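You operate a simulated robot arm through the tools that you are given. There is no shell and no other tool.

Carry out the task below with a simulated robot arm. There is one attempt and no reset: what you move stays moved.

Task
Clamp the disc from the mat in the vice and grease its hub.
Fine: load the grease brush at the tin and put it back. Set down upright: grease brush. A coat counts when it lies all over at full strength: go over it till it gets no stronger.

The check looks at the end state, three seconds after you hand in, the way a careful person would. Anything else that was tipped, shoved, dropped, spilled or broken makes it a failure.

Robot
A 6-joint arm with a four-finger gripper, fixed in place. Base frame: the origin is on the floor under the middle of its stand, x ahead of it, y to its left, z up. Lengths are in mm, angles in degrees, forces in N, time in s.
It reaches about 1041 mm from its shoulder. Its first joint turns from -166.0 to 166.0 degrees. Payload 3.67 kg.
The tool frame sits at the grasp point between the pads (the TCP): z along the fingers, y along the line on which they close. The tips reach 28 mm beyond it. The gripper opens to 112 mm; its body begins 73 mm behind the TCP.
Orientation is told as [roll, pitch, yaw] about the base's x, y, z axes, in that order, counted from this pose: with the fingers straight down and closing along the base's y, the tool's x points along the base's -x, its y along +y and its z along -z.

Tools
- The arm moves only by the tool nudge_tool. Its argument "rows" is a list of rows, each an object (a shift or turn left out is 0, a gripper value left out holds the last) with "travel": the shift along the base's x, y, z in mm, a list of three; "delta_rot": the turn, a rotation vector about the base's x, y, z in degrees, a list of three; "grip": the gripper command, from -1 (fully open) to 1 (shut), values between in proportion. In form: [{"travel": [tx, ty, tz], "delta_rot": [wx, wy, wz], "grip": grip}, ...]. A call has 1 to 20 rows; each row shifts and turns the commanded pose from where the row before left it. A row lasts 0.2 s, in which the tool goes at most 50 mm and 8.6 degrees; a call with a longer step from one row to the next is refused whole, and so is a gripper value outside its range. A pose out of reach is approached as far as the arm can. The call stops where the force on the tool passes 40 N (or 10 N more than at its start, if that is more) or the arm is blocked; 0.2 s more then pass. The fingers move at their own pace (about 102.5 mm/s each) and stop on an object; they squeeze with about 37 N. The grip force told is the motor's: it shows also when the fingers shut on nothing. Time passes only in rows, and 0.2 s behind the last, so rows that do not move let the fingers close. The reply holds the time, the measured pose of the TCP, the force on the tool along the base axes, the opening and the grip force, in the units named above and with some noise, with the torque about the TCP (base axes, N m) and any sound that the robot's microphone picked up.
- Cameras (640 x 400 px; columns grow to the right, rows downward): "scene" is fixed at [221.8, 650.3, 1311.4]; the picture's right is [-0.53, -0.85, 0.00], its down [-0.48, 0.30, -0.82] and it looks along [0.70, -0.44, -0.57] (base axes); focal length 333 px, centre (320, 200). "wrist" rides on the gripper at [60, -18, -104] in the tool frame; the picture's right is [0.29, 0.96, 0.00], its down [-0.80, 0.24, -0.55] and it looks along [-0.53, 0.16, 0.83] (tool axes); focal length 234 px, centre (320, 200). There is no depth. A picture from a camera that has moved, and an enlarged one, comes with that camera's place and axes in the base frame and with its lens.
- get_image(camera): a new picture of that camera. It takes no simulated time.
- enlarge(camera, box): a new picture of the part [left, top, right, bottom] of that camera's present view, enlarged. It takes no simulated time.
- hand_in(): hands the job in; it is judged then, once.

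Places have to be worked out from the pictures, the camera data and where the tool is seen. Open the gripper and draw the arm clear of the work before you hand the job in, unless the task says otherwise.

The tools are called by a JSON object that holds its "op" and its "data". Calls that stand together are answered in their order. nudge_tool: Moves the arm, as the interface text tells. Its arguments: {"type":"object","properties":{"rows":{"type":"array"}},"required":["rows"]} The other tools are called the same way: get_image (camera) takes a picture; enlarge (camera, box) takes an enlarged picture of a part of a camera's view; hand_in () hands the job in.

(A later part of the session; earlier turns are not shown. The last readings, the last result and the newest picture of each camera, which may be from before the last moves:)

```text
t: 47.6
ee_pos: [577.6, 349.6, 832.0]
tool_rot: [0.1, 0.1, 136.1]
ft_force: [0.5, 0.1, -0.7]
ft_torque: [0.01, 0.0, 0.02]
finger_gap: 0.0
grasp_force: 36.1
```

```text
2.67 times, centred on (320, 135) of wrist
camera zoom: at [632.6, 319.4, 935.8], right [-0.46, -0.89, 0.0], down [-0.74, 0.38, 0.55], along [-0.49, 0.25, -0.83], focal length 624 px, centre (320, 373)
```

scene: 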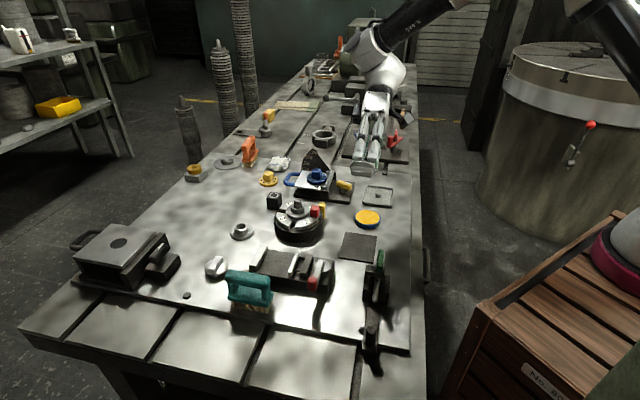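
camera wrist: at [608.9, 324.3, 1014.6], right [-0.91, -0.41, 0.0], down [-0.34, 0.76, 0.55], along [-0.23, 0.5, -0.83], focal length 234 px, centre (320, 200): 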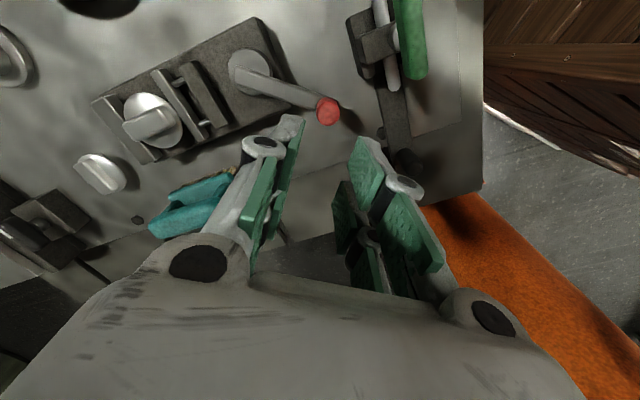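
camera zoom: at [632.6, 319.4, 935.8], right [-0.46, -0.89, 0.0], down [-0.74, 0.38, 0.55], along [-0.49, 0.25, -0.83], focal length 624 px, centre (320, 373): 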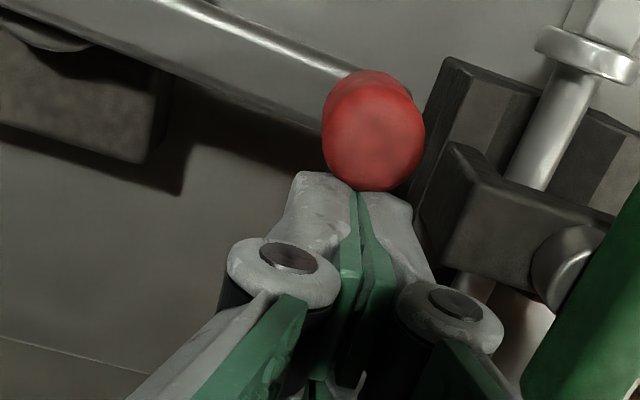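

The lever now lies along the vice axis, about 90° from where it started. I'll push 2–3 mm more to find out whether it has reached its stop.

{"op": "nudge_tool", "data": {"rows": [{"travel": [0.9, -0.9, 0]}, {"travel": [0.9, -0.9, 0]}, {"travel": [0, 0, 0]}]}}

{"op": "enlarge", "data": {"camera": "scene", "box": [260, 230, 340, 290]}}

```text
t: 48.4
ee_pos: [579.4, 347.6, 831.0]
tool_rot: [0.1, 0.1, 136.0]
ft_force: [0.5, 0.1, 1.3]
ft_torque: [0.01, -0.01, 0.0]
finger_gap: 0.2
grasp_force: 35.8
```

```text
6.67 times, centred on (300, 260) of scene
camera zoom: at [221.8, 650.3, 1311.4], right [-0.53, -0.85, 0.0], down [-0.48, 0.3, -0.82], along [0.7, -0.44, -0.57], focal length 2217 px, centre (453, -200)
```

zoom: 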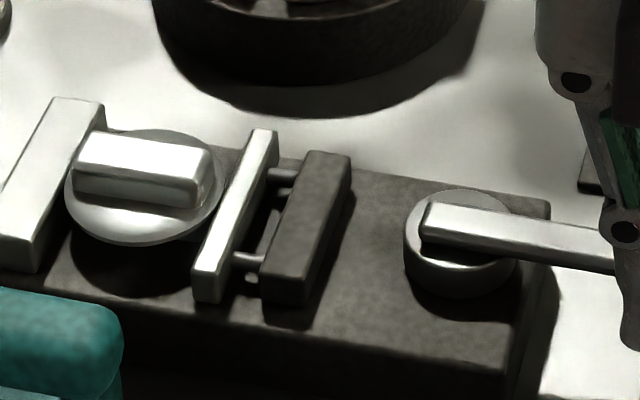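

It still moves freely and the linkage looks fully extended. I'll check the clearance to the clamp stand before pushing slightly more to feel for a stop.

{"op": "enlarge", "data": {"camera": "wrist", "box": [260, 60, 440, 195]}}

{"op": "enlarge", "data": {"camera": "scene", "box": [320, 230, 400, 300]}}

```text
2.96 times, centred on (350, 128) of wrist
camera zoom: at [634.8, 318.1, 935.7], right [-0.46, -0.89, 0.0], down [-0.74, 0.38, 0.55], along [-0.49, 0.25, -0.83], focal length 694 px, centre (231, 415)
```

zoom: 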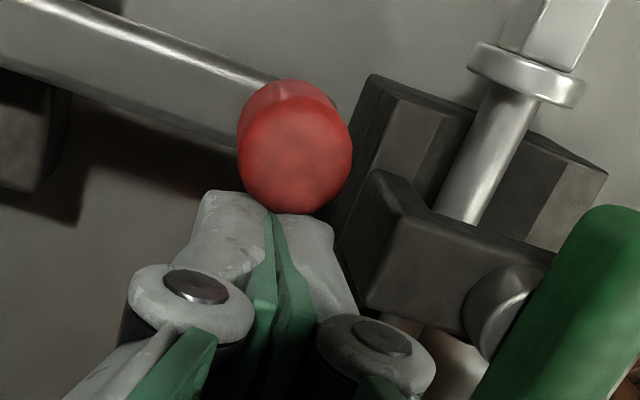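

```text
5.71 times, centred on (360, 265) of scene
camera zoom: at [221.8, 650.3, 1311.4], right [-0.53, -0.85, 0.0], down [-0.48, 0.3, -0.82], along [0.7, -0.44, -0.57], focal length 1900 px, centre (91, -171)
```

zoom: 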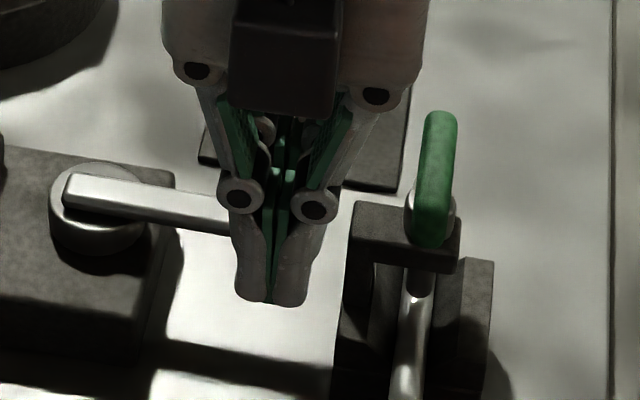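

Clearance to the stand is tight here, so I'll back off and push on the lever arm nearer the pivot with the tips slightly lower, well away from the stand.

{"op": "nudge_tool", "data": {"rows": [{"travel": [-3.6, 3.4, 0]}, {"travel": [8.5, 9.2, 0]}, {"travel": [8.5, 9.2, 0]}, {"travel": [0, 0, -7]}, {"travel": [0, 0, -6]}, {"travel": [0, 0, 0]}]}}

{"op": "enlarge", "data": {"camera": "wrist", "box": [220, 60, 440, 215]}}

{"op": "enlarge", "data": {"camera": "scene", "box": [260, 220, 390, 310]}}

```text
t: 49.8
ee_pos: [591.6, 368.7, 818.6]
tool_rot: [0.0, 0.0, 136.0]
ft_force: [0.1, 0.4, 0.6]
ft_torque: [-0.02, 0.0, 0.01]
finger_gap: 0.0
grasp_force: 35.5
```

```text
2.58 times, centred on (330, 138) of wrist
camera zoom: at [648.2, 339.9, 922.8], right [-0.46, -0.89, 0.0], down [-0.74, 0.38, 0.55], along [-0.49, 0.25, -0.83], focal length 604 px, centre (294, 361)
```

zoom: 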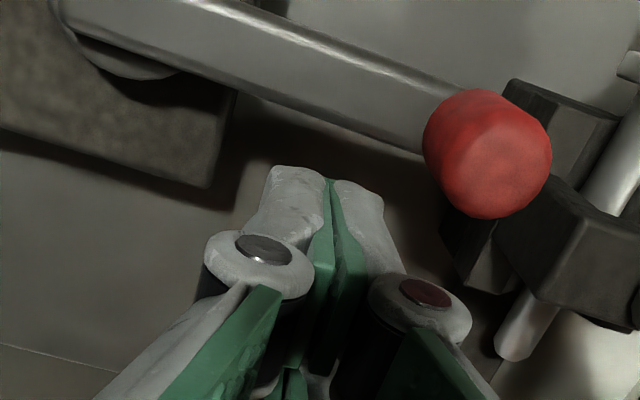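

```text
4.44 times, centred on (325, 265) of scene
camera zoom: at [221.8, 650.3, 1311.4], right [-0.53, -0.85, 0.0], down [-0.48, 0.3, -0.82], along [0.7, -0.44, -0.57], focal length 1478 px, centre (298, -89)
```

zoom: 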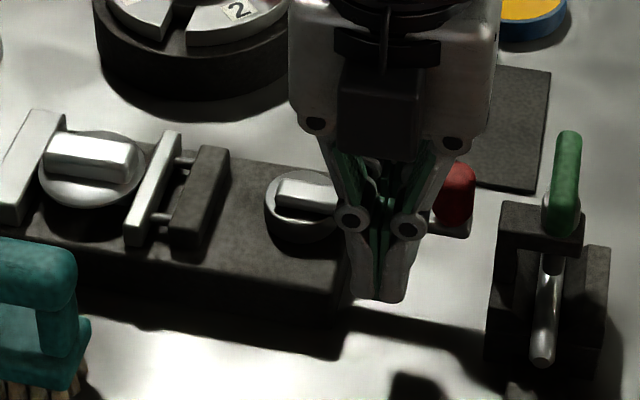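

The fingertips sit about 5 mm from the lever arm. I'll push it gently and watch for resistance.

{"op": "nudge_tool", "data": {"rows": [{"travel": [1.8, -1.7, 0]}, {"travel": [1.8, -1.7, 0]}, {"travel": [1.4, -1.4, 0]}, {"travel": [0, 0, 0]}]}}

{"op": "nudge_tool", "data": {"rows": [{"travel": [1.1, -1.0, 0]}, {"travel": [0, 0, 0]}]}}

{"op": "nudge_tool", "data": {"rows": [{"travel": [1.1, -1.0, 0]}, {"travel": [0, 0, 0]}]}}

{"op": "enlarge", "data": {"camera": "scene", "box": [260, 220, 390, 310]}}

```text
t: 50.8
ee_pos: [599.0, 364.5, 818.8]
tool_rot: [0.0, 0.0, 136.0]
ft_force: [0.0, -0.5, 0.1]
ft_torque: [0.05, -0.01, -0.01]
finger_gap: 0.0
grasp_force: 36.2
```

```text
t: 51.4
ee_pos: [598.3, 362.8, 819.3]
tool_rot: [0.0, 0.0, 136.0]
ft_force: [-0.2, 0.1, -0.4]
ft_torque: [0.0, -0.01, -0.02]
finger_gap: 0.2
grasp_force: 36.2
```

```text
t: 52.0
ee_pos: [600.0, 361.2, 818.8]
tool_rot: [0.0, -0.1, 135.9]
ft_force: [0.4, 0.8, -0.2]
ft_torque: [0.01, -0.03, 0.0]
finger_gap: 0.0
grasp_force: 35.4
```

```text
4.44 times, centred on (325, 265) of scene
camera zoom: at [221.8, 650.3, 1311.4], right [-0.53, -0.85, 0.0], down [-0.48, 0.3, -0.82], along [0.7, -0.44, -0.57], focal length 1478 px, centre (298, -89)
```

zoom: 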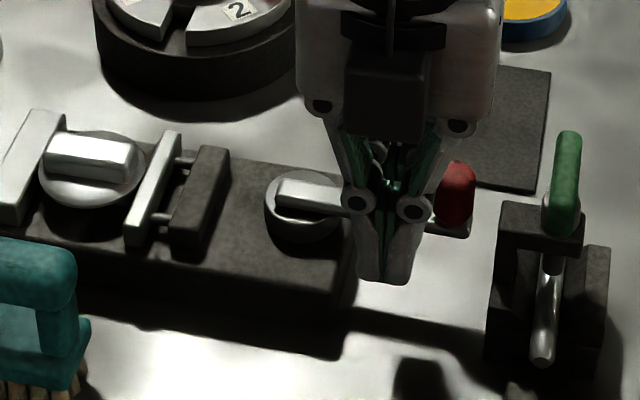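

No contact force yet. I'll check the wrist view for the remaining gap and keep pushing.

{"op": "nudge_tool", "data": {"rows": [{"travel": [1.1, -1.0, 0]}, {"travel": [1.1, -1.0, 0]}, {"travel": [0, 0, 0]}]}}

{"op": "enlarge", "data": {"camera": "wrist", "box": [220, 60, 440, 215]}}

```text
t: 52.8
ee_pos: [602.2, 359.7, 819.3]
tool_rot: [-0.1, 0.0, 136.0]
ft_force: [-1.0, 0.3, -1.1]
ft_torque: [0.04, -0.02, -0.02]
finger_gap: 0.0
grasp_force: 35.4
```

```text
2.58 times, centred on (330, 138) of wrist
camera zoom: at [657.1, 330.6, 923.2], right [-0.46, -0.89, 0.0], down [-0.74, 0.38, 0.55], along [-0.49, 0.25, -0.83], focal length 604 px, centre (294, 361)
```

zoom: 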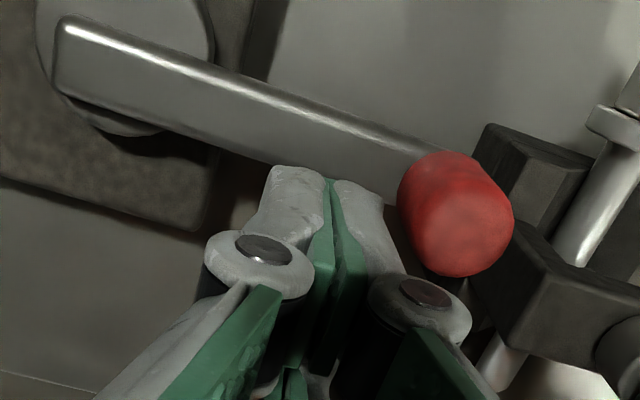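

The fingertips have reached the lever and it still turns without noticeable force (about 95° now). I'll push on a little further.

{"op": "nudge_tool", "data": {"rows": [{"travel": [1.1, -1.0, 0]}, {"travel": [1.1, -1.0, 0]}, {"travel": [0, 0, 0]}]}}

{"op": "nudge_tool", "data": {"rows": [{"travel": [1.1, -1.0, 0]}, {"travel": [1.1, -1.0, 0]}, {"travel": [0, 0, 0]}]}}

{"op": "enlarge", "data": {"camera": "scene", "box": [260, 220, 390, 310]}}

{"op": "enlarge", "data": {"camera": "wrist", "box": [220, 60, 440, 215]}}

```text
t: 53.6
ee_pos: [602.7, 359.6, 818.7]
tool_rot: [0.1, 0.1, 136.0]
ft_force: [-0.7, 0.0, 0.3]
ft_torque: [0.02, -0.01, 0.0]
finger_gap: 0.0
grasp_force: 35.8
```

```text
t: 54.4
ee_pos: [607.2, 357.7, 820.0]
tool_rot: [0.0, 0.0, 135.9]
ft_force: [-0.2, 0.5, 0.1]
ft_torque: [0.0, -0.01, 0.0]
finger_gap: 0.0
grasp_force: 35.9
```

```text
4.44 times, centred on (325, 265) of scene
camera zoom: at [221.8, 650.3, 1311.4], right [-0.53, -0.85, 0.0], down [-0.48, 0.3, -0.82], along [0.7, -0.44, -0.57], focal length 1478 px, centre (298, -89)
```

zoom: 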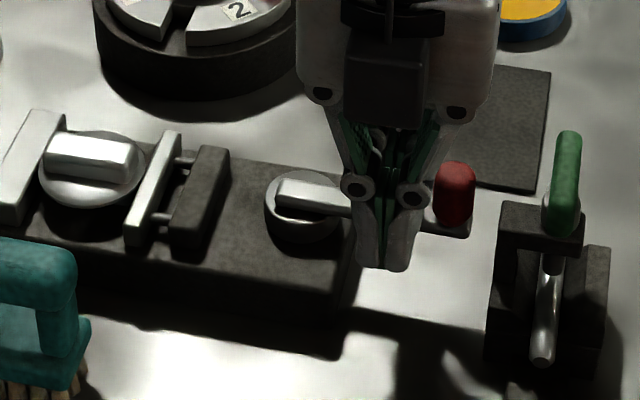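

```text
2.58 times, centred on (330, 138) of wrist
camera zoom: at [661.8, 327.9, 923.1], right [-0.46, -0.89, 0.0], down [-0.74, 0.38, 0.55], along [-0.49, 0.25, -0.83], focal length 604 px, centre (294, 361)
```

zoom: 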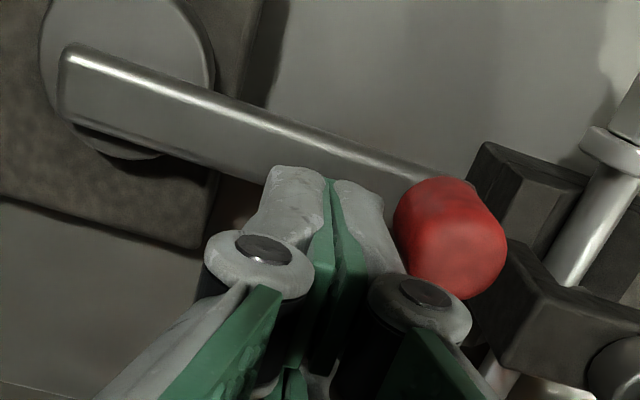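

The knob hasn't moved: the tips (z≈791) are sliding just over the lever, whose top is nearer z≈788. I'll back off, go 9 mm lower and push on the arm's side.

{"op": "nudge_tool", "data": {"rows": [{"travel": [-5, 4.8, 0]}, {"travel": [-5, 4.8, 0]}, {"travel": [0, 0, -5]}, {"travel": [0, 0, -4.5]}, {"travel": [0, 0, 0]}]}}

{"op": "nudge_tool", "data": {"rows": [{"travel": [2.2, -2.1, 0]}, {"travel": [1.8, -1.7, 0]}, {"travel": [1.1, -1, 0]}, {"travel": [0, 0, 0]}]}}

{"op": "enlarge", "data": {"camera": "wrist", "box": [220, 60, 440, 215]}}

```text
t: 55.6
ee_pos: [596.1, 366.9, 809.1]
tool_rot: [-0.1, 0.0, 136.0]
ft_force: [-0.6, -0.5, 0.7]
ft_torque: [0.03, 0.01, -0.02]
finger_gap: 0.2
grasp_force: 35.7
```

```text
t: 56.6
ee_pos: [599.7, 363.7, 809.0]
tool_rot: [0.0, 0.0, 136.0]
ft_force: [-25.7, 21.3, -12.4]
ft_torque: [0.78, 0.74, -0.14]
finger_gap: 6.1
grasp_force: 36.2
```

```text
2.58 times, centred on (330, 138) of wrist
camera zoom: at [655.3, 333.7, 913.5], right [-0.46, -0.89, 0.0], down [-0.74, 0.38, 0.55], along [-0.49, 0.25, -0.83], focal length 604 px, centre (294, 361)
```

zoom: 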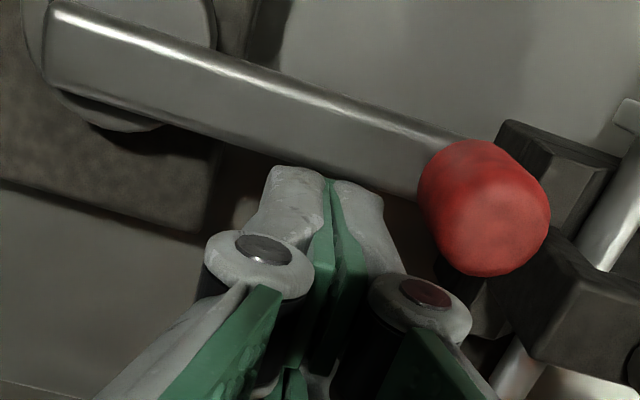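

The lever now resists with 33 N without moving, so it has reached its end stop and the vice is closed. I'll back off and rise, then check the clamped disc.

{"op": "nudge_tool", "data": {"rows": [{"travel": [-3.6, 3.4, 0]}, {"travel": [-3.6, 3.4, 0]}, {"travel": [0, 0, 20]}, {"travel": [0, 0, 35]}, {"travel": [0, 0, 35]}, {"travel": [0, 0, 0]}]}}

{"op": "enlarge", "data": {"camera": "scene", "box": [250, 235, 330, 285]}}

{"op": "enlarge", "data": {"camera": "scene", "box": [200, 220, 400, 345]}}

```text
t: 58.0
ee_pos: [594.6, 369.8, 900.8]
tool_rot: [0.0, 0.0, 136.0]
ft_force: [0.2, -0.2, -0.5]
ft_torque: [0.01, 0.01, 0.01]
finger_gap: 0.0
grasp_force: 36.1
```

```text
8.00 times, centred on (290, 260) of scene
camera zoom: at [221.8, 650.3, 1311.4], right [-0.53, -0.85, 0.0], down [-0.48, 0.3, -0.82], along [0.7, -0.44, -0.57], focal length 2660 px, centre (560, -280)
```

zoom: 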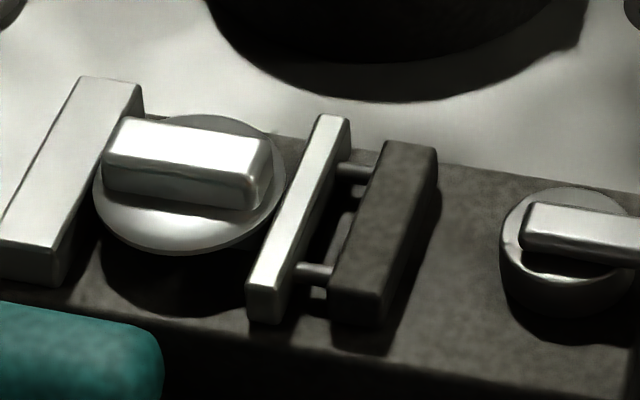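

```text
3.20 times, centred on (300, 282) of scene
camera zoom: at [221.8, 650.3, 1311.4], right [-0.53, -0.85, 0.0], down [-0.48, 0.3, -0.82], along [0.7, -0.44, -0.57], focal length 1064 px, centre (384, -64)
```

zoom: 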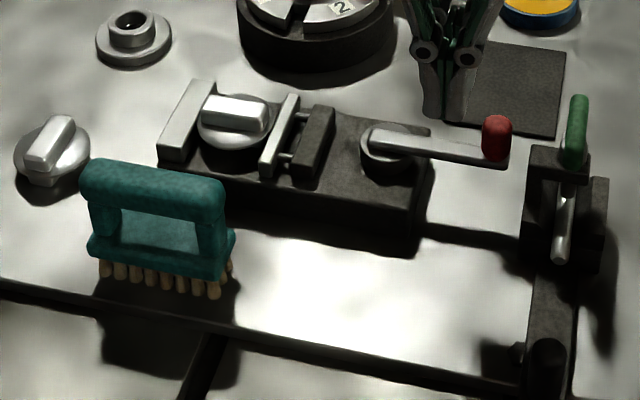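

The disc is held firmly between both jaws with the lever at its stop. Next I'll go to the teal grease brush near (671, 536), rotating back to about 45° yaw and opening the fingers.

{"op": "nudge_tool", "data": {"rows": [{"travel": [0, 10, 10], "delta_rot": [0, 0, -8.2], "grip": -0.1}, {"travel": [7, 15, 10], "delta_rot": [0, 0, -8.2]}, {"travel": [7, 15, 10], "delta_rot": [0, 0, -8.2]}, {"travel": [7, 15, 0], "delta_rot": [0, 0, -8.2]}, {"travel": [7, 15, 0], "delta_rot": [0, 0, -8.2]}, {"travel": [7, 15, 0], "delta_rot": [0, 0, -8.2]}, {"travel": [7, 15, 0], "delta_rot": [0, 0, -8.2]}, {"travel": [7, 15, 0], "delta_rot": [0, 0, -8.2]}, {"travel": [7, 15, 0], "delta_rot": [0, 0, -8.2]}, {"travel": [7, 15, 0], "delta_rot": [0, 0, -8.2]}, {"travel": [7, 15, 0], "delta_rot": [0, 0, -8.2]}, {"travel": [6, 6, 0]}, {"travel": [0, 0, 0]}]}}

{"op": "get_image", "data": {"camera": "wrist"}}

{"op": "enlarge", "data": {"camera": "wrist", "box": [230, 50, 410, 185]}}

{"op": "enlarge", "data": {"camera": "scene", "box": [210, 250, 290, 320]}}

```text
t: 60.8
ee_pos: [670.2, 535.3, 930.0]
tool_rot: [0.0, 0.1, 45.8]
ft_force: [-1.4, -0.5, -0.4]
ft_torque: [-0.02, -0.01, 0.01]
finger_gap: 61.7
grasp_force: 0.1
```

```text
taken
camera wrist: at [641.5, 478.7, 1033.8], right [-0.89, 0.46, 0.0], down [0.38, 0.74, 0.55], along [0.26, 0.49, -0.83], focal length 234 px, centre (320, 200)
```

wrist: 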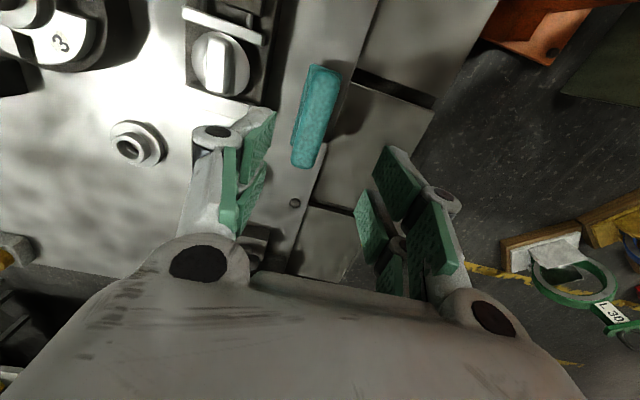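

```text
2.96 times, centred on (320, 118) of wrist
camera zoom: at [641.5, 478.7, 1033.8], right [-0.89, 0.46, 0.0], down [0.38, 0.74, 0.55], along [0.26, 0.49, -0.83], focal length 694 px, centre (320, 444)
```

zoom: 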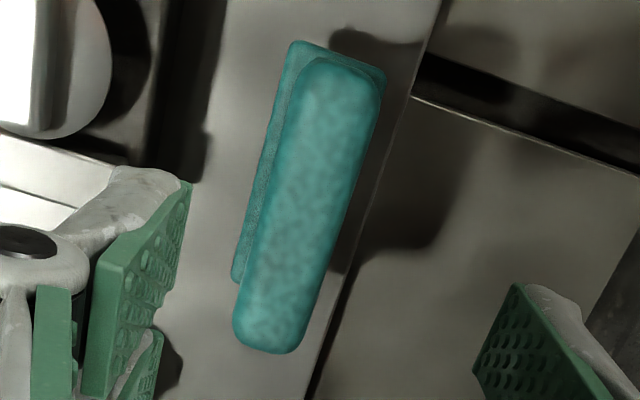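

```text
5.71 times, centred on (250, 285) of scene
camera zoom: at [221.8, 650.3, 1311.4], right [-0.53, -0.85, 0.0], down [-0.48, 0.3, -0.82], along [0.7, -0.44, -0.57], focal length 1900 px, centre (720, -286)
```

zoom: 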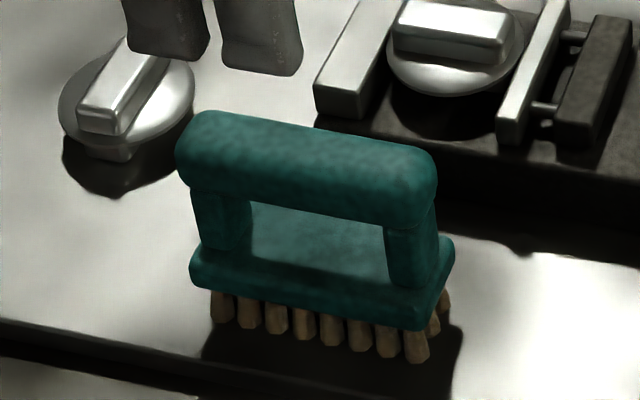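

The brush handle bar is about 80 mm long and 25 mm wide, centred near (673.6, 530) with its top at z≈824 and aligned with yaw 45.8°. I'll centre over it, narrow the opening to about 48 mm and descend partway.

{"op": "nudge_tool", "data": {"rows": [{"travel": [3.4, -5.2, 0], "grip": 0.15}, {"travel": [0, 0, -30]}, {"travel": [0, 0, -30]}, {"travel": [0, 0, -20]}, {"travel": [0, 0, 0]}]}}

{"op": "enlarge", "data": {"camera": "wrist", "box": [230, 70, 410, 205]}}

{"op": "enlarge", "data": {"camera": "scene", "box": [210, 240, 290, 310]}}

```text
t: 62.0
ee_pos: [675.0, 529.6, 849.9]
tool_rot: [0.0, 0.0, 45.8]
ft_force: [-0.8, 0.4, -0.2]
ft_torque: [-0.01, -0.01, -0.01]
finger_gap: 47.4
grasp_force: 0.1
```

```text
2.96 times, centred on (320, 138) of wrist
camera zoom: at [645.6, 473.1, 953.8], right [-0.89, 0.46, 0.0], down [0.38, 0.74, 0.55], along [0.26, 0.49, -0.83], focal length 694 px, centre (320, 385)
```

zoom: 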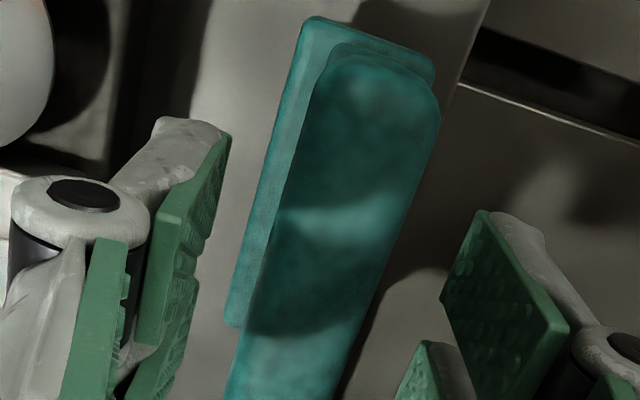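

```text
5.71 times, centred on (250, 275) of scene
camera zoom: at [221.8, 650.3, 1311.4], right [-0.53, -0.85, 0.0], down [-0.48, 0.3, -0.82], along [0.7, -0.44, -0.57], focal length 1900 px, centre (720, -229)
```

zoom: 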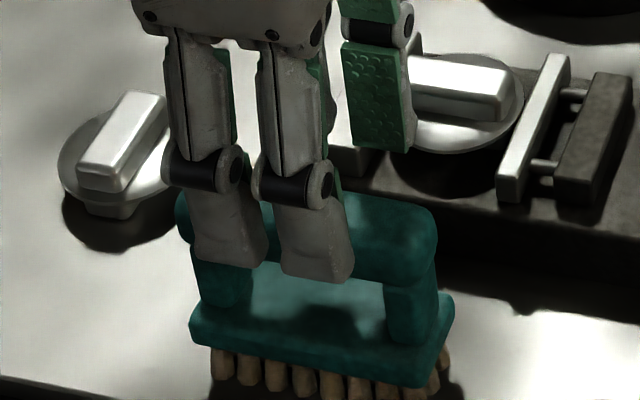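

The handle is centred between the pads. I'll shift about 2.5 mm along it, go down to z≈811 and close on the bar.

{"op": "nudge_tool", "data": {"rows": [{"travel": [-1.0, -2.8, -15]}, {"travel": [0, 0, -14]}, {"travel": [0, 0, -10]}, {"travel": [0, 0, 0]}]}}

{"op": "enlarge", "data": {"camera": "scene", "box": [210, 245, 290, 315]}}

{"op": "nudge_tool", "data": {"rows": [{"grip": 1}, {"grip": 1}, {"grip": 1}]}}

{"op": "enlarge", "data": {"camera": "scene", "box": [210, 245, 290, 315]}}

```text
t: 63.0
ee_pos: [672.3, 526.7, 810.6]
tool_rot: [-0.1, 0.0, 45.8]
ft_force: [0.2, -0.5, 0.2]
ft_torque: [0.01, 0.02, -0.03]
finger_gap: 47.8
grasp_force: 0.0
```

```text
5.71 times, centred on (250, 280) of scene
camera zoom: at [221.8, 650.3, 1311.4], right [-0.53, -0.85, 0.0], down [-0.48, 0.3, -0.82], along [0.7, -0.44, -0.57], focal length 1900 px, centre (720, -257)
```

zoom: 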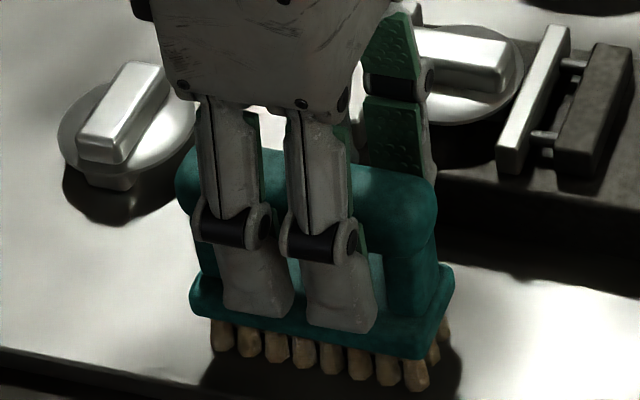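

```text
t: 63.8
ee_pos: [672.7, 527.1, 810.3]
tool_rot: [0.0, 0.0, 45.8]
ft_force: [-0.2, -0.4, -0.2]
ft_torque: [0.01, 0.05, -0.04]
finger_gap: 25.0
grasp_force: 37.3
```

```text
5.71 times, centred on (250, 280) of scene
camera zoom: at [221.8, 650.3, 1311.4], right [-0.53, -0.85, 0.0], down [-0.48, 0.3, -0.82], along [0.7, -0.44, -0.57], focal length 1900 px, centre (720, -257)
```

zoom: 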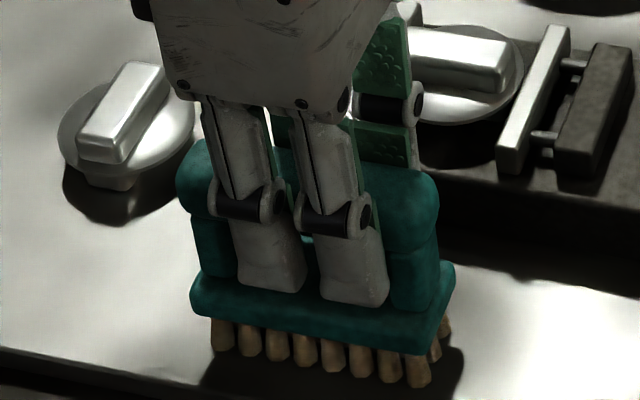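

The brush is held with a 25 mm grip; its home pose is TCP (672.7, 527.1, 810.3) at yaw 45.8°. I'll lift it straight up and check it hangs straight.

{"op": "nudge_tool", "data": {"rows": [{"travel": [0, 0, 10]}, {"travel": [0, 0, 20]}, {"travel": [0, 0, 30]}, {"travel": [0, 0, 30]}, {"travel": [0, 0, 30]}, {"travel": [0, 0, 0]}]}}

{"op": "enlarge", "data": {"camera": "scene", "box": [210, 195, 290, 265]}}

```text
t: 65.2
ee_pos: [673.1, 527.4, 931.4]
tool_rot: [0.0, 0.0, 45.7]
ft_force: [0.5, 0.7, -1.6]
ft_torque: [0.0, 0.0, 0.0]
finger_gap: 24.9
grasp_force: 37.1
```

```text
5.71 times, centred on (250, 230) of scene
camera zoom: at [221.8, 650.3, 1311.4], right [-0.53, -0.85, 0.0], down [-0.48, 0.3, -0.82], along [0.7, -0.44, -0.57], focal length 1900 px, centre (720, 29)
```

zoom: 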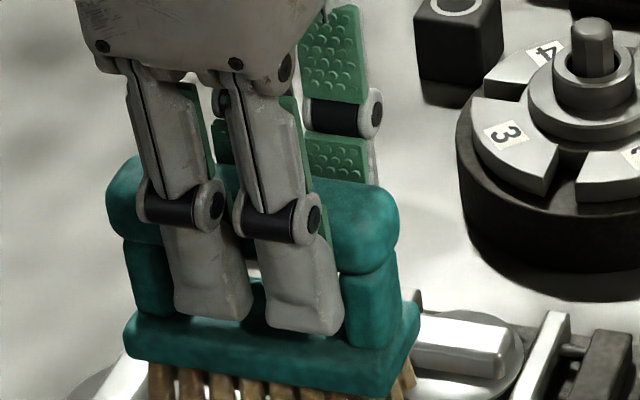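

The brush hangs level. I'll look at the bristles to get their length below the tool and their layout.

{"op": "enlarge", "data": {"camera": "scene", "box": [215, 225, 287, 285]}}

{"op": "enlarge", "data": {"camera": "scene", "box": [340, 195, 400, 235]}}

```text
6.67 times, centred on (251, 255) of scene
camera zoom: at [221.8, 650.3, 1311.4], right [-0.53, -0.85, 0.0], down [-0.48, 0.3, -0.82], along [0.7, -0.44, -0.57], focal length 2217 px, centre (780, -167)
```

zoom: 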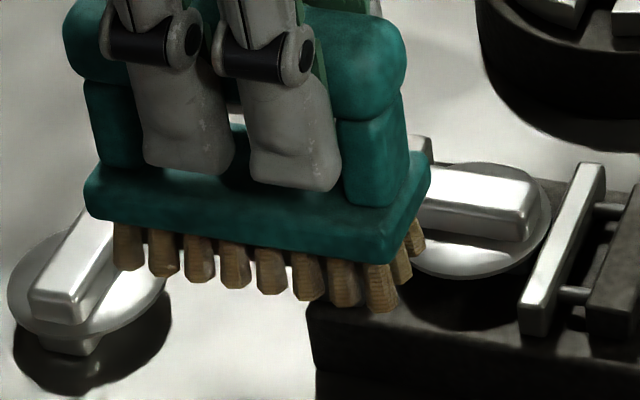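

```text
10.00 times, centred on (370, 215) of scene
camera zoom: at [221.8, 650.3, 1311.4], right [-0.53, -0.85, 0.0], down [-0.48, 0.3, -0.82], along [0.7, -0.44, -0.57], focal length 3326 px, centre (-180, 50)
```

zoom: 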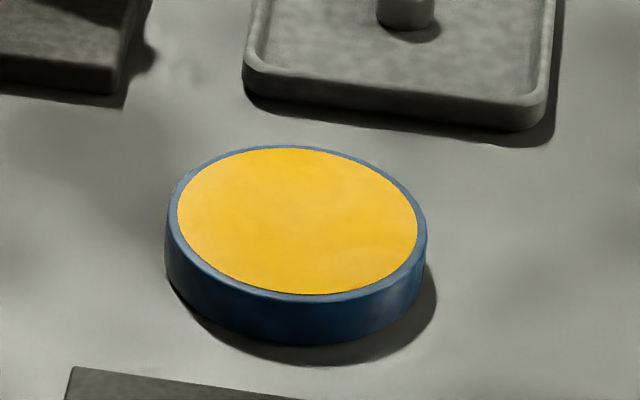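

The bristles form 8 tufts along and 3 across. I'll check with the wrist camera how the handle sits in the grip, then carry it over the tin.

{"op": "enlarge", "data": {"camera": "wrist", "box": [240, 90, 400, 240]}}

{"op": "nudge_tool", "data": {"rows": [{"travel": [9, -37, 5]}, {"travel": [9, -37, 0]}, {"travel": [9, -38, 0]}, {"travel": [9, -38, 0]}, {"travel": [9, -38, 0]}, {"travel": [9, -38, 0]}, {"travel": [9, -38, 0]}, {"travel": [9, -38, 0]}, {"travel": [9, -38, 0]}, {"travel": [9, -38, 0]}, {"travel": [0, 0, 0]}]}}

{"op": "get_image", "data": {"camera": "scene"}}

```text
2.67 times, centred on (320, 165) of wrist
camera zoom: at [644.0, 472.2, 1035.7], right [-0.89, 0.46, 0.0], down [0.38, 0.74, 0.55], along [0.26, 0.49, -0.83], focal length 624 px, centre (320, 293)
```

zoom: 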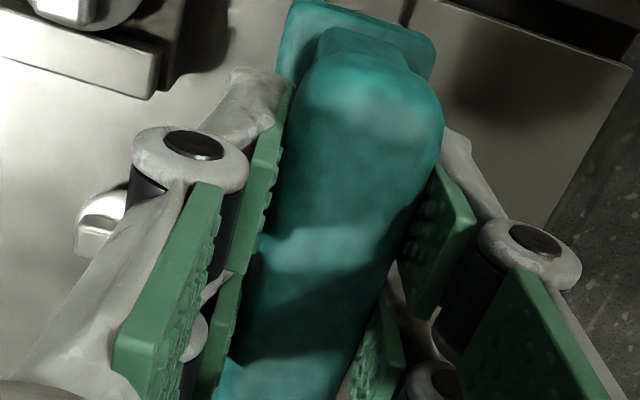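

```text
t: 67.6
ee_pos: [762.5, 147.1, 934.0]
tool_rot: [-0.1, 0.0, 45.7]
ft_force: [0.8, 0.3, -1.5]
ft_torque: [-0.02, -0.01, 0.03]
finger_gap: 24.8
grasp_force: 37.4
```

```text
taken
```

scene: 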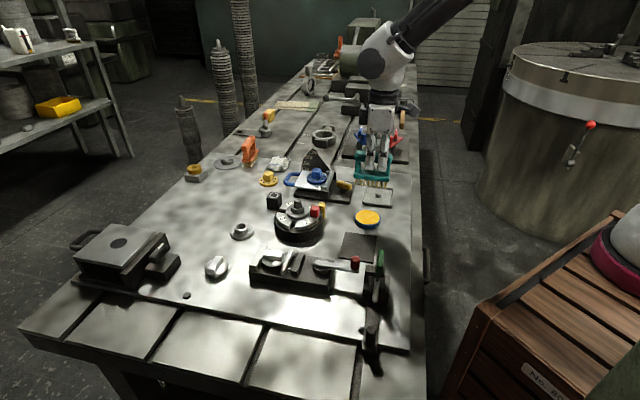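

The brush is now roughly above the tin. I'll lower to about 20 mm above the grease and check the alignment.

{"op": "nudge_tool", "data": {"rows": [{"travel": [0, 0, -30]}, {"travel": [0, 0, -30]}, {"travel": [0, 0, -22]}, {"travel": [0, 0, 0]}]}}

{"op": "enlarge", "data": {"camera": "scene", "box": [335, 175, 405, 235]}}

{"op": "get_image", "data": {"camera": "wrist"}}

```text
t: 68.6
ee_pos: [762.7, 147.9, 853.1]
tool_rot: [0.0, 0.0, 45.8]
ft_force: [0.6, -0.5, -0.7]
ft_torque: [-0.01, 0.0, 0.02]
finger_gap: 24.9
grasp_force: 37.5
```

```text
6.67 times, centred on (370, 205) of scene
camera zoom: at [221.8, 650.3, 1311.4], right [-0.53, -0.85, 0.0], down [-0.48, 0.3, -0.82], along [0.7, -0.44, -0.57], focal length 2217 px, centre (-13, 167)
```

zoom: 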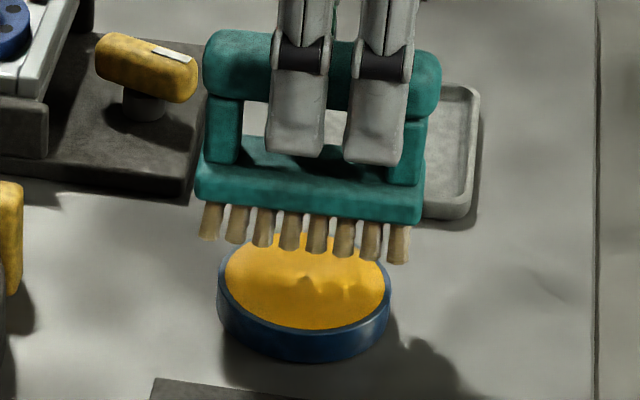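

```text
taken
camera wrist: at [733.1, 92.2, 956.4], right [-0.89, 0.46, 0.0], down [0.38, 0.74, 0.55], along [0.26, 0.49, -0.83], focal length 234 px, centre (320, 200)
```

wrist: 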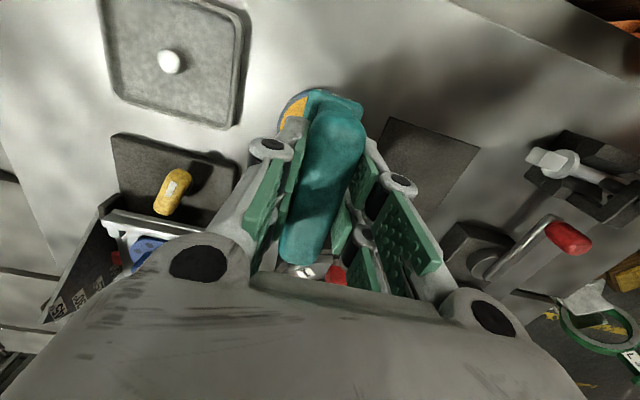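

The bristles are centred over the tin. I'll lower until the bristles meet the grease, watching the force.

{"op": "nudge_tool", "data": {"rows": [{"travel": [0, 0, -9]}, {"travel": [0, 0, -8]}, {"travel": [0, 0, 0]}]}}

{"op": "nudge_tool", "data": {"rows": [{"travel": [0, 0, -2]}, {"travel": [0, 0, -1.5]}, {"travel": [0, 0, 0]}]}}

{"op": "enlarge", "data": {"camera": "scene", "box": [335, 185, 405, 240]}}

```text
t: 69.4
ee_pos: [763.1, 147.3, 835.5]
tool_rot: [0.0, 0.1, 45.8]
ft_force: [-0.3, 0.6, -1.9]
ft_torque: [-0.04, 0.01, 0.0]
finger_gap: 25.0
grasp_force: 36.9
```

```text
t: 70.2
ee_pos: [763.6, 148.3, 831.8]
tool_rot: [0.0, 0.0, 45.9]
ft_force: [0.2, -0.2, -2.3]
ft_torque: [-0.02, -0.02, 0.0]
finger_gap: 24.9
grasp_force: 37.2
```

```text
7.27 times, centred on (370, 212) of scene
camera zoom: at [221.8, 650.3, 1311.4], right [-0.53, -0.85, 0.0], down [-0.48, 0.3, -0.82], along [0.7, -0.44, -0.57], focal length 2419 px, centre (-44, 109)
```

zoom: 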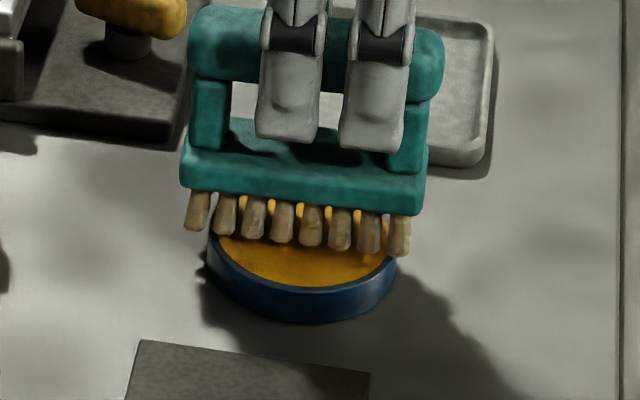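

The bristles are just above the grease surface. I'll lower in 1 mm steps to feel the contact.

{"op": "nudge_tool", "data": {"rows": [{"travel": [0, 0, -1]}, {"travel": [0, 0, -1]}, {"travel": [0, 0, 0]}]}}

{"op": "nudge_tool", "data": {"rows": [{"travel": [0, 0, -1]}, {"travel": [0, 0, 0]}]}}

{"op": "nudge_tool", "data": {"rows": [{"travel": [0, 0, -1]}, {"travel": [0, 0, 0]}]}}

{"op": "enlarge", "data": {"camera": "scene", "box": [335, 185, 405, 240]}}

```text
t: 71.0
ee_pos: [763.7, 148.4, 831.4]
tool_rot: [0.0, 0.0, 45.7]
ft_force: [-0.3, -0.3, -2.4]
ft_torque: [-0.04, 0.01, -0.01]
finger_gap: 24.7
grasp_force: 36.4
```

```text
t: 71.6
ee_pos: [763.2, 148.0, 829.5]
tool_rot: [0.0, -0.1, 45.8]
ft_force: [0.4, 0.5, -2.4]
ft_torque: [-0.04, 0.03, 0.02]
finger_gap: 24.7
grasp_force: 37.0
```

```text
t: 72.2
ee_pos: [763.4, 148.2, 828.0]
tool_rot: [0.0, 0.0, 45.8]
ft_force: [0.4, 0.1, -3.0]
ft_torque: [-0.01, 0.06, 0.0]
finger_gap: 25.0
grasp_force: 36.6
```

```text
7.27 times, centred on (370, 212) of scene
camera zoom: at [221.8, 650.3, 1311.4], right [-0.53, -0.85, 0.0], down [-0.48, 0.3, -0.82], along [0.7, -0.44, -0.57], focal length 2419 px, centre (-44, 109)
```

zoom: 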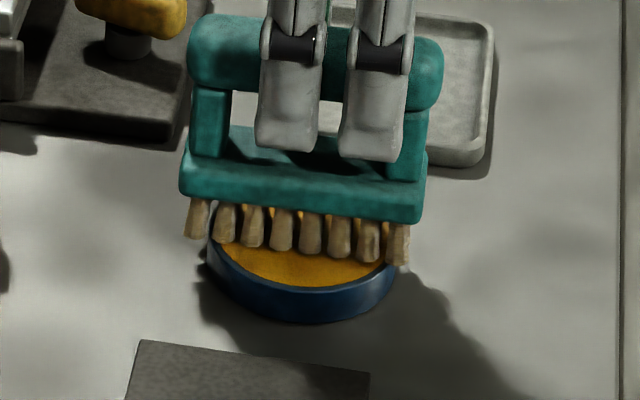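

There's no contact yet. I'll continue down in small steps.

{"op": "nudge_tool", "data": {"rows": [{"travel": [0, 0, -1]}, {"travel": [0, 0, -1]}, {"travel": [0, 0, 0]}]}}

{"op": "nudge_tool", "data": {"rows": [{"travel": [0, 0, -1]}, {"travel": [0, 0, 0]}]}}

{"op": "nudge_tool", "data": {"rows": [{"travel": [0, 0, -1]}, {"travel": [0, 0, 0]}]}}

{"op": "enlarge", "data": {"camera": "scene", "box": [335, 185, 405, 240]}}

```text
t: 73.0
ee_pos: [762.9, 148.3, 826.3]
tool_rot: [0.0, 0.0, 45.8]
ft_force: [0.2, 0.3, -1.0]
ft_torque: [-0.02, 0.03, 0.01]
finger_gap: 25.0
grasp_force: 36.6
```

```text
t: 73.6
ee_pos: [762.1, 146.9, 825.8]
tool_rot: [0.0, 0.0, 45.7]
ft_force: [-2.1, -1.3, 9.4]
ft_torque: [-0.23, 0.12, -0.02]
finger_gap: 24.8
grasp_force: 37.0
```

```text
t: 74.2
ee_pos: [762.4, 148.1, 825.5]
tool_rot: [-0.1, 0.0, 45.7]
ft_force: [-6.1, 1.2, 27.1]
ft_torque: [-0.11, 0.22, -0.01]
finger_gap: 24.8
grasp_force: 37.2
```

```text
7.27 times, centred on (370, 212) of scene
camera zoom: at [221.8, 650.3, 1311.4], right [-0.53, -0.85, 0.0], down [-0.48, 0.3, -0.82], along [0.7, -0.44, -0.57], focal length 2419 px, centre (-44, 109)
```

zoom: 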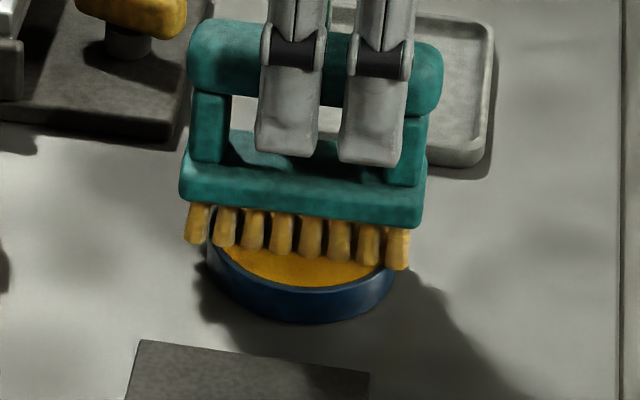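

The bristles have turned golden, so the brush is loaded. I'll ease the pressure, wait a moment, then lift straight up.

{"op": "nudge_tool", "data": {"rows": [{"travel": [0, 0, 0.5]}, {"travel": [0, 0, 0]}, {"travel": [0, 0, 0]}]}}

{"op": "nudge_tool", "data": {"rows": [{"travel": [0, 0, 10]}, {"travel": [0, 0, 20]}, {"travel": [0, 0, 30]}, {"travel": [0, 0, 30]}, {"travel": [0, 0, 20]}, {"travel": [0, 0, 0]}]}}

{"op": "enlarge", "data": {"camera": "scene", "box": [335, 145, 415, 235]}}

```text
t: 75.0
ee_pos: [762.4, 148.1, 825.6]
tool_rot: [0.0, -0.1, 45.8]
ft_force: [-0.6, 2.7, 25.4]
ft_torque: [0.17, -0.17, -0.01]
finger_gap: 24.6
grasp_force: 37.1
```

```text
t: 76.4
ee_pos: [762.1, 147.7, 934.6]
tool_rot: [0.0, 0.0, 45.8]
ft_force: [0.3, -0.3, -1.8]
ft_torque: [-0.02, -0.01, 0.0]
finger_gap: 24.8
grasp_force: 36.7
```

```text
4.44 times, centred on (375, 190) of scene
camera zoom: at [221.8, 650.3, 1311.4], right [-0.53, -0.85, 0.0], down [-0.48, 0.3, -0.82], along [0.7, -0.44, -0.57], focal length 1478 px, centre (76, 244)
```

zoom: 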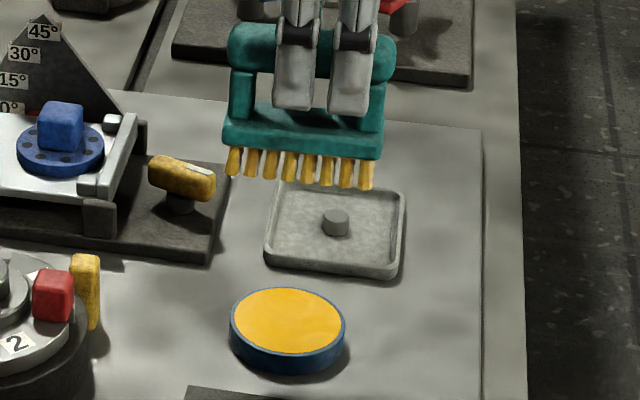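

The bristles are evenly loaded. I'll carry the brush over the clamped disc, keeping the bristles well above everything.

{"op": "nudge_tool", "data": {"rows": [{"travel": [-4.2, 37.4, 0]}, {"travel": [-4.2, 37.4, 0]}, {"travel": [-4.2, 37.4, 0]}, {"travel": [-4.2, 37.4, 0]}, {"travel": [-4.2, 37.4, 0]}, {"travel": [-4.2, 37.4, 0]}, {"travel": [-4.1, 37.3, 0]}, {"travel": [-4, 37.3, 0]}, {"travel": [0, 0, -20]}, {"travel": [0, 0, -15]}, {"travel": [0, 0, 0]}]}}

{"op": "enlarge", "data": {"camera": "scene", "box": [240, 200, 330, 280]}}

{"op": "get_image", "data": {"camera": "wrist"}}

```text
t: 78.8
ee_pos: [727.8, 447.7, 899.5]
tool_rot: [0.1, 0.0, 45.8]
ft_force: [0.3, -0.3, -1.5]
ft_torque: [-0.02, -0.01, -0.01]
finger_gap: 24.7
grasp_force: 36.6
```

```text
5.00 times, centred on (285, 240) of scene
camera zoom: at [221.8, 650.3, 1311.4], right [-0.53, -0.85, 0.0], down [-0.48, 0.3, -0.82], along [0.7, -0.44, -0.57], focal length 1663 px, centre (495, 0)
```

zoom: 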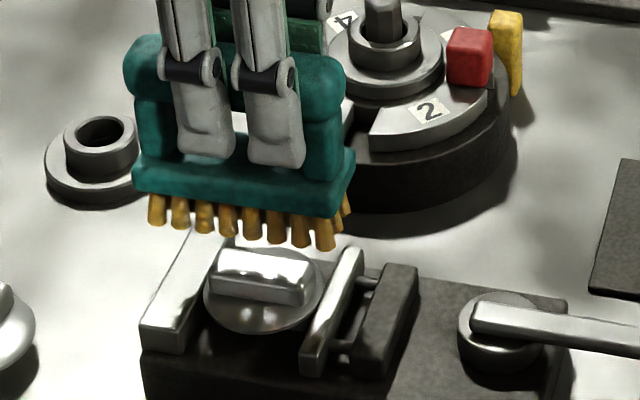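

```text
taken
camera wrist: at [699.2, 392.0, 1004.3], right [-0.89, 0.46, 0.0], down [0.38, 0.74, 0.55], along [0.26, 0.49, -0.83], focal length 234 px, centre (320, 200)
```

wrist: 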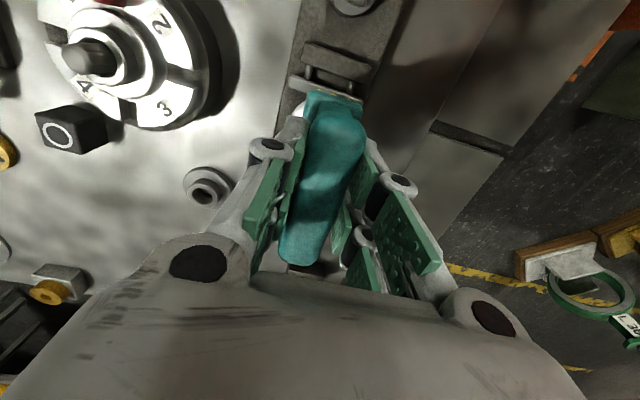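

The brush lines up with the bar to within a few mm. I'll make a small correction and lower until the bristles touch the bar top.

{"op": "nudge_tool", "data": {"rows": [{"travel": [-3.5, -0.8, -8]}, {"travel": [0, 0, -8]}, {"travel": [0, 0, -4]}, {"travel": [0, 0, 0]}]}}

{"op": "nudge_tool", "data": {"rows": [{"travel": [0, 0, -1.5]}, {"travel": [0, 0, -1.5]}, {"travel": [0, 0, 0]}]}}

{"op": "enlarge", "data": {"camera": "scene", "box": [240, 215, 320, 280]}}

```text
t: 79.8
ee_pos: [727.9, 446.5, 879.5]
tool_rot: [0.1, -0.1, 45.8]
ft_force: [0.4, 0.0, -2.0]
ft_torque: [0.0, 0.0, 0.0]
finger_gap: 24.7
grasp_force: 36.9
```

```text
t: 80.6
ee_pos: [725.8, 446.9, 878.1]
tool_rot: [0.0, 0.0, 45.8]
ft_force: [0.4, -0.3, -1.1]
ft_torque: [-0.04, 0.0, -0.01]
finger_gap: 24.8
grasp_force: 36.7
```

```text
6.15 times, centred on (280, 248) of scene
camera zoom: at [221.8, 650.3, 1311.4], right [-0.53, -0.85, 0.0], down [-0.48, 0.3, -0.82], along [0.7, -0.44, -0.57], focal length 2047 px, centre (566, -92)
```

zoom: 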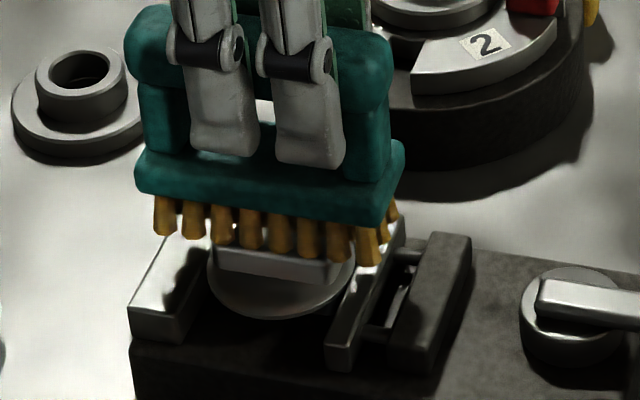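

The bristles are just above the bar. I'll lower in small steps until there is light contact.

{"op": "nudge_tool", "data": {"rows": [{"travel": [0, 0, -1.5]}, {"travel": [0, 0, 0]}]}}

{"op": "nudge_tool", "data": {"rows": [{"travel": [0, 0, -1.5]}, {"travel": [0, 0, 0]}]}}

{"op": "nudge_tool", "data": {"rows": [{"travel": [0, 0, -1]}, {"travel": [0, 0, 0]}]}}

{"op": "enlarge", "data": {"camera": "scene", "box": [240, 215, 320, 280]}}

```text
t: 81.2
ee_pos: [725.5, 447.2, 875.0]
tool_rot: [0.0, 0.0, 45.8]
ft_force: [0.2, -0.3, -2.0]
ft_torque: [0.0, 0.02, 0.0]
finger_gap: 24.8
grasp_force: 37.0
```

```text
t: 81.8
ee_pos: [726.8, 446.8, 874.7]
tool_rot: [0.0, 0.1, 45.8]
ft_force: [-0.1, -0.2, -2.3]
ft_torque: [-0.04, 0.05, -0.01]
finger_gap: 24.5
grasp_force: 37.1
```

```text
t: 82.4
ee_pos: [727.3, 446.6, 872.9]
tool_rot: [0.0, 0.1, 45.7]
ft_force: [0.0, -0.2, -0.9]
ft_torque: [0.01, 0.02, 0.0]
finger_gap: 25.1
grasp_force: 37.0
```

```text
6.15 times, centred on (280, 248) of scene
camera zoom: at [221.8, 650.3, 1311.4], right [-0.53, -0.85, 0.0], down [-0.48, 0.3, -0.82], along [0.7, -0.44, -0.57], focal length 2047 px, centre (566, -92)
```

zoom: 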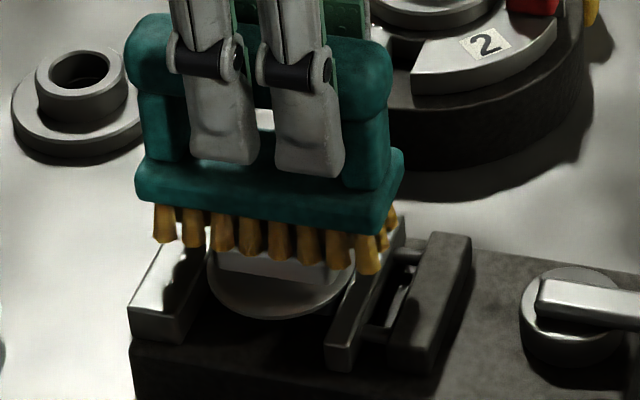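

No contact yet; I'll continue in 1 mm steps.

{"op": "nudge_tool", "data": {"rows": [{"travel": [0, 0, -1]}, {"travel": [0, 0, 0]}]}}

{"op": "nudge_tool", "data": {"rows": [{"travel": [0, 0, -1]}, {"travel": [0, 0, 0]}]}}

{"op": "nudge_tool", "data": {"rows": [{"travel": [0, 0, -1]}, {"travel": [0, 0, 0]}]}}

{"op": "enlarge", "data": {"camera": "scene", "box": [240, 215, 320, 280]}}

```text
t: 83.0
ee_pos: [727.0, 446.9, 873.0]
tool_rot: [0.0, 0.0, 45.8]
ft_force: [0.4, -0.1, -1.3]
ft_torque: [-0.02, 0.0, 0.01]
finger_gap: 24.8
grasp_force: 37.0
```

```text
t: 83.6
ee_pos: [726.9, 445.7, 871.4]
tool_rot: [0.0, -0.1, 45.8]
ft_force: [0.1, 0.4, -1.5]
ft_torque: [-0.02, -0.01, 0.01]
finger_gap: 24.8
grasp_force: 36.9
```

```text
t: 84.2
ee_pos: [727.2, 446.5, 869.6]
tool_rot: [0.0, 0.0, 45.8]
ft_force: [-0.5, -1.0, -1.9]
ft_torque: [0.01, 0.01, 0.03]
finger_gap: 24.8
grasp_force: 36.9
```

```text
6.15 times, centred on (280, 248) of scene
camera zoom: at [221.8, 650.3, 1311.4], right [-0.53, -0.85, 0.0], down [-0.48, 0.3, -0.82], along [0.7, -0.44, -0.57], focal length 2047 px, centre (566, -92)
```

zoom: 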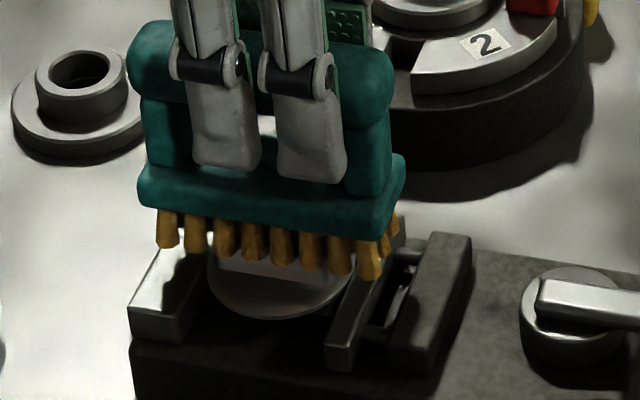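

Still free. I'll continue lowering gently.

{"op": "nudge_tool", "data": {"rows": [{"travel": [0, 0, -1]}, {"travel": [0, 0, 0]}]}}

{"op": "nudge_tool", "data": {"rows": [{"travel": [0, 0, -1]}, {"travel": [0, 0, 0]}]}}

{"op": "nudge_tool", "data": {"rows": [{"travel": [0, 0, -1]}, {"travel": [0, 0, 0]}]}}

{"op": "enlarge", "data": {"camera": "scene", "box": [240, 215, 320, 280]}}

```text
t: 84.8
ee_pos: [726.6, 446.2, 869.5]
tool_rot: [0.0, -0.1, 45.8]
ft_force: [1.7, -1.5, 8.7]
ft_torque: [-0.1, -0.16, -0.03]
finger_gap: 25.1
grasp_force: 36.7
```

```text
t: 85.4
ee_pos: [725.7, 447.9, 870.0]
tool_rot: [0.0, 0.0, 45.8]
ft_force: [1.1, -2.8, 19.1]
ft_torque: [-0.15, -0.17, -0.01]
finger_gap: 24.8
grasp_force: 36.9
```

```text
t: 86.0
ee_pos: [727.1, 446.2, 868.5]
tool_rot: [0.0, -0.2, 45.8]
ft_force: [0.5, -1.4, 31.0]
ft_torque: [0.06, -0.1, -0.01]
finger_gap: 25.3
grasp_force: 36.9
```

```text
6.15 times, centred on (280, 248) of scene
camera zoom: at [221.8, 650.3, 1311.4], right [-0.53, -0.85, 0.0], down [-0.48, 0.3, -0.82], along [0.7, -0.44, -0.57], focal length 2047 px, centre (566, -92)
```

zoom: 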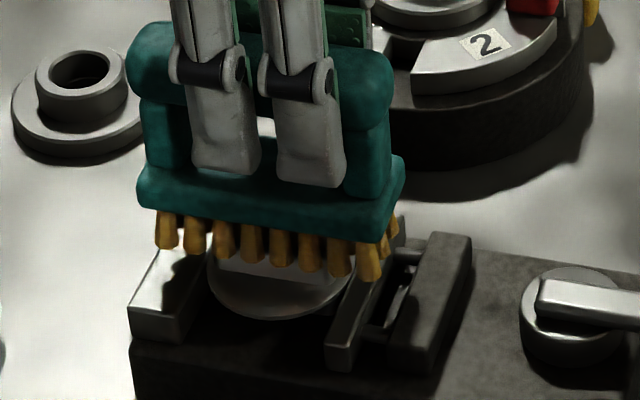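

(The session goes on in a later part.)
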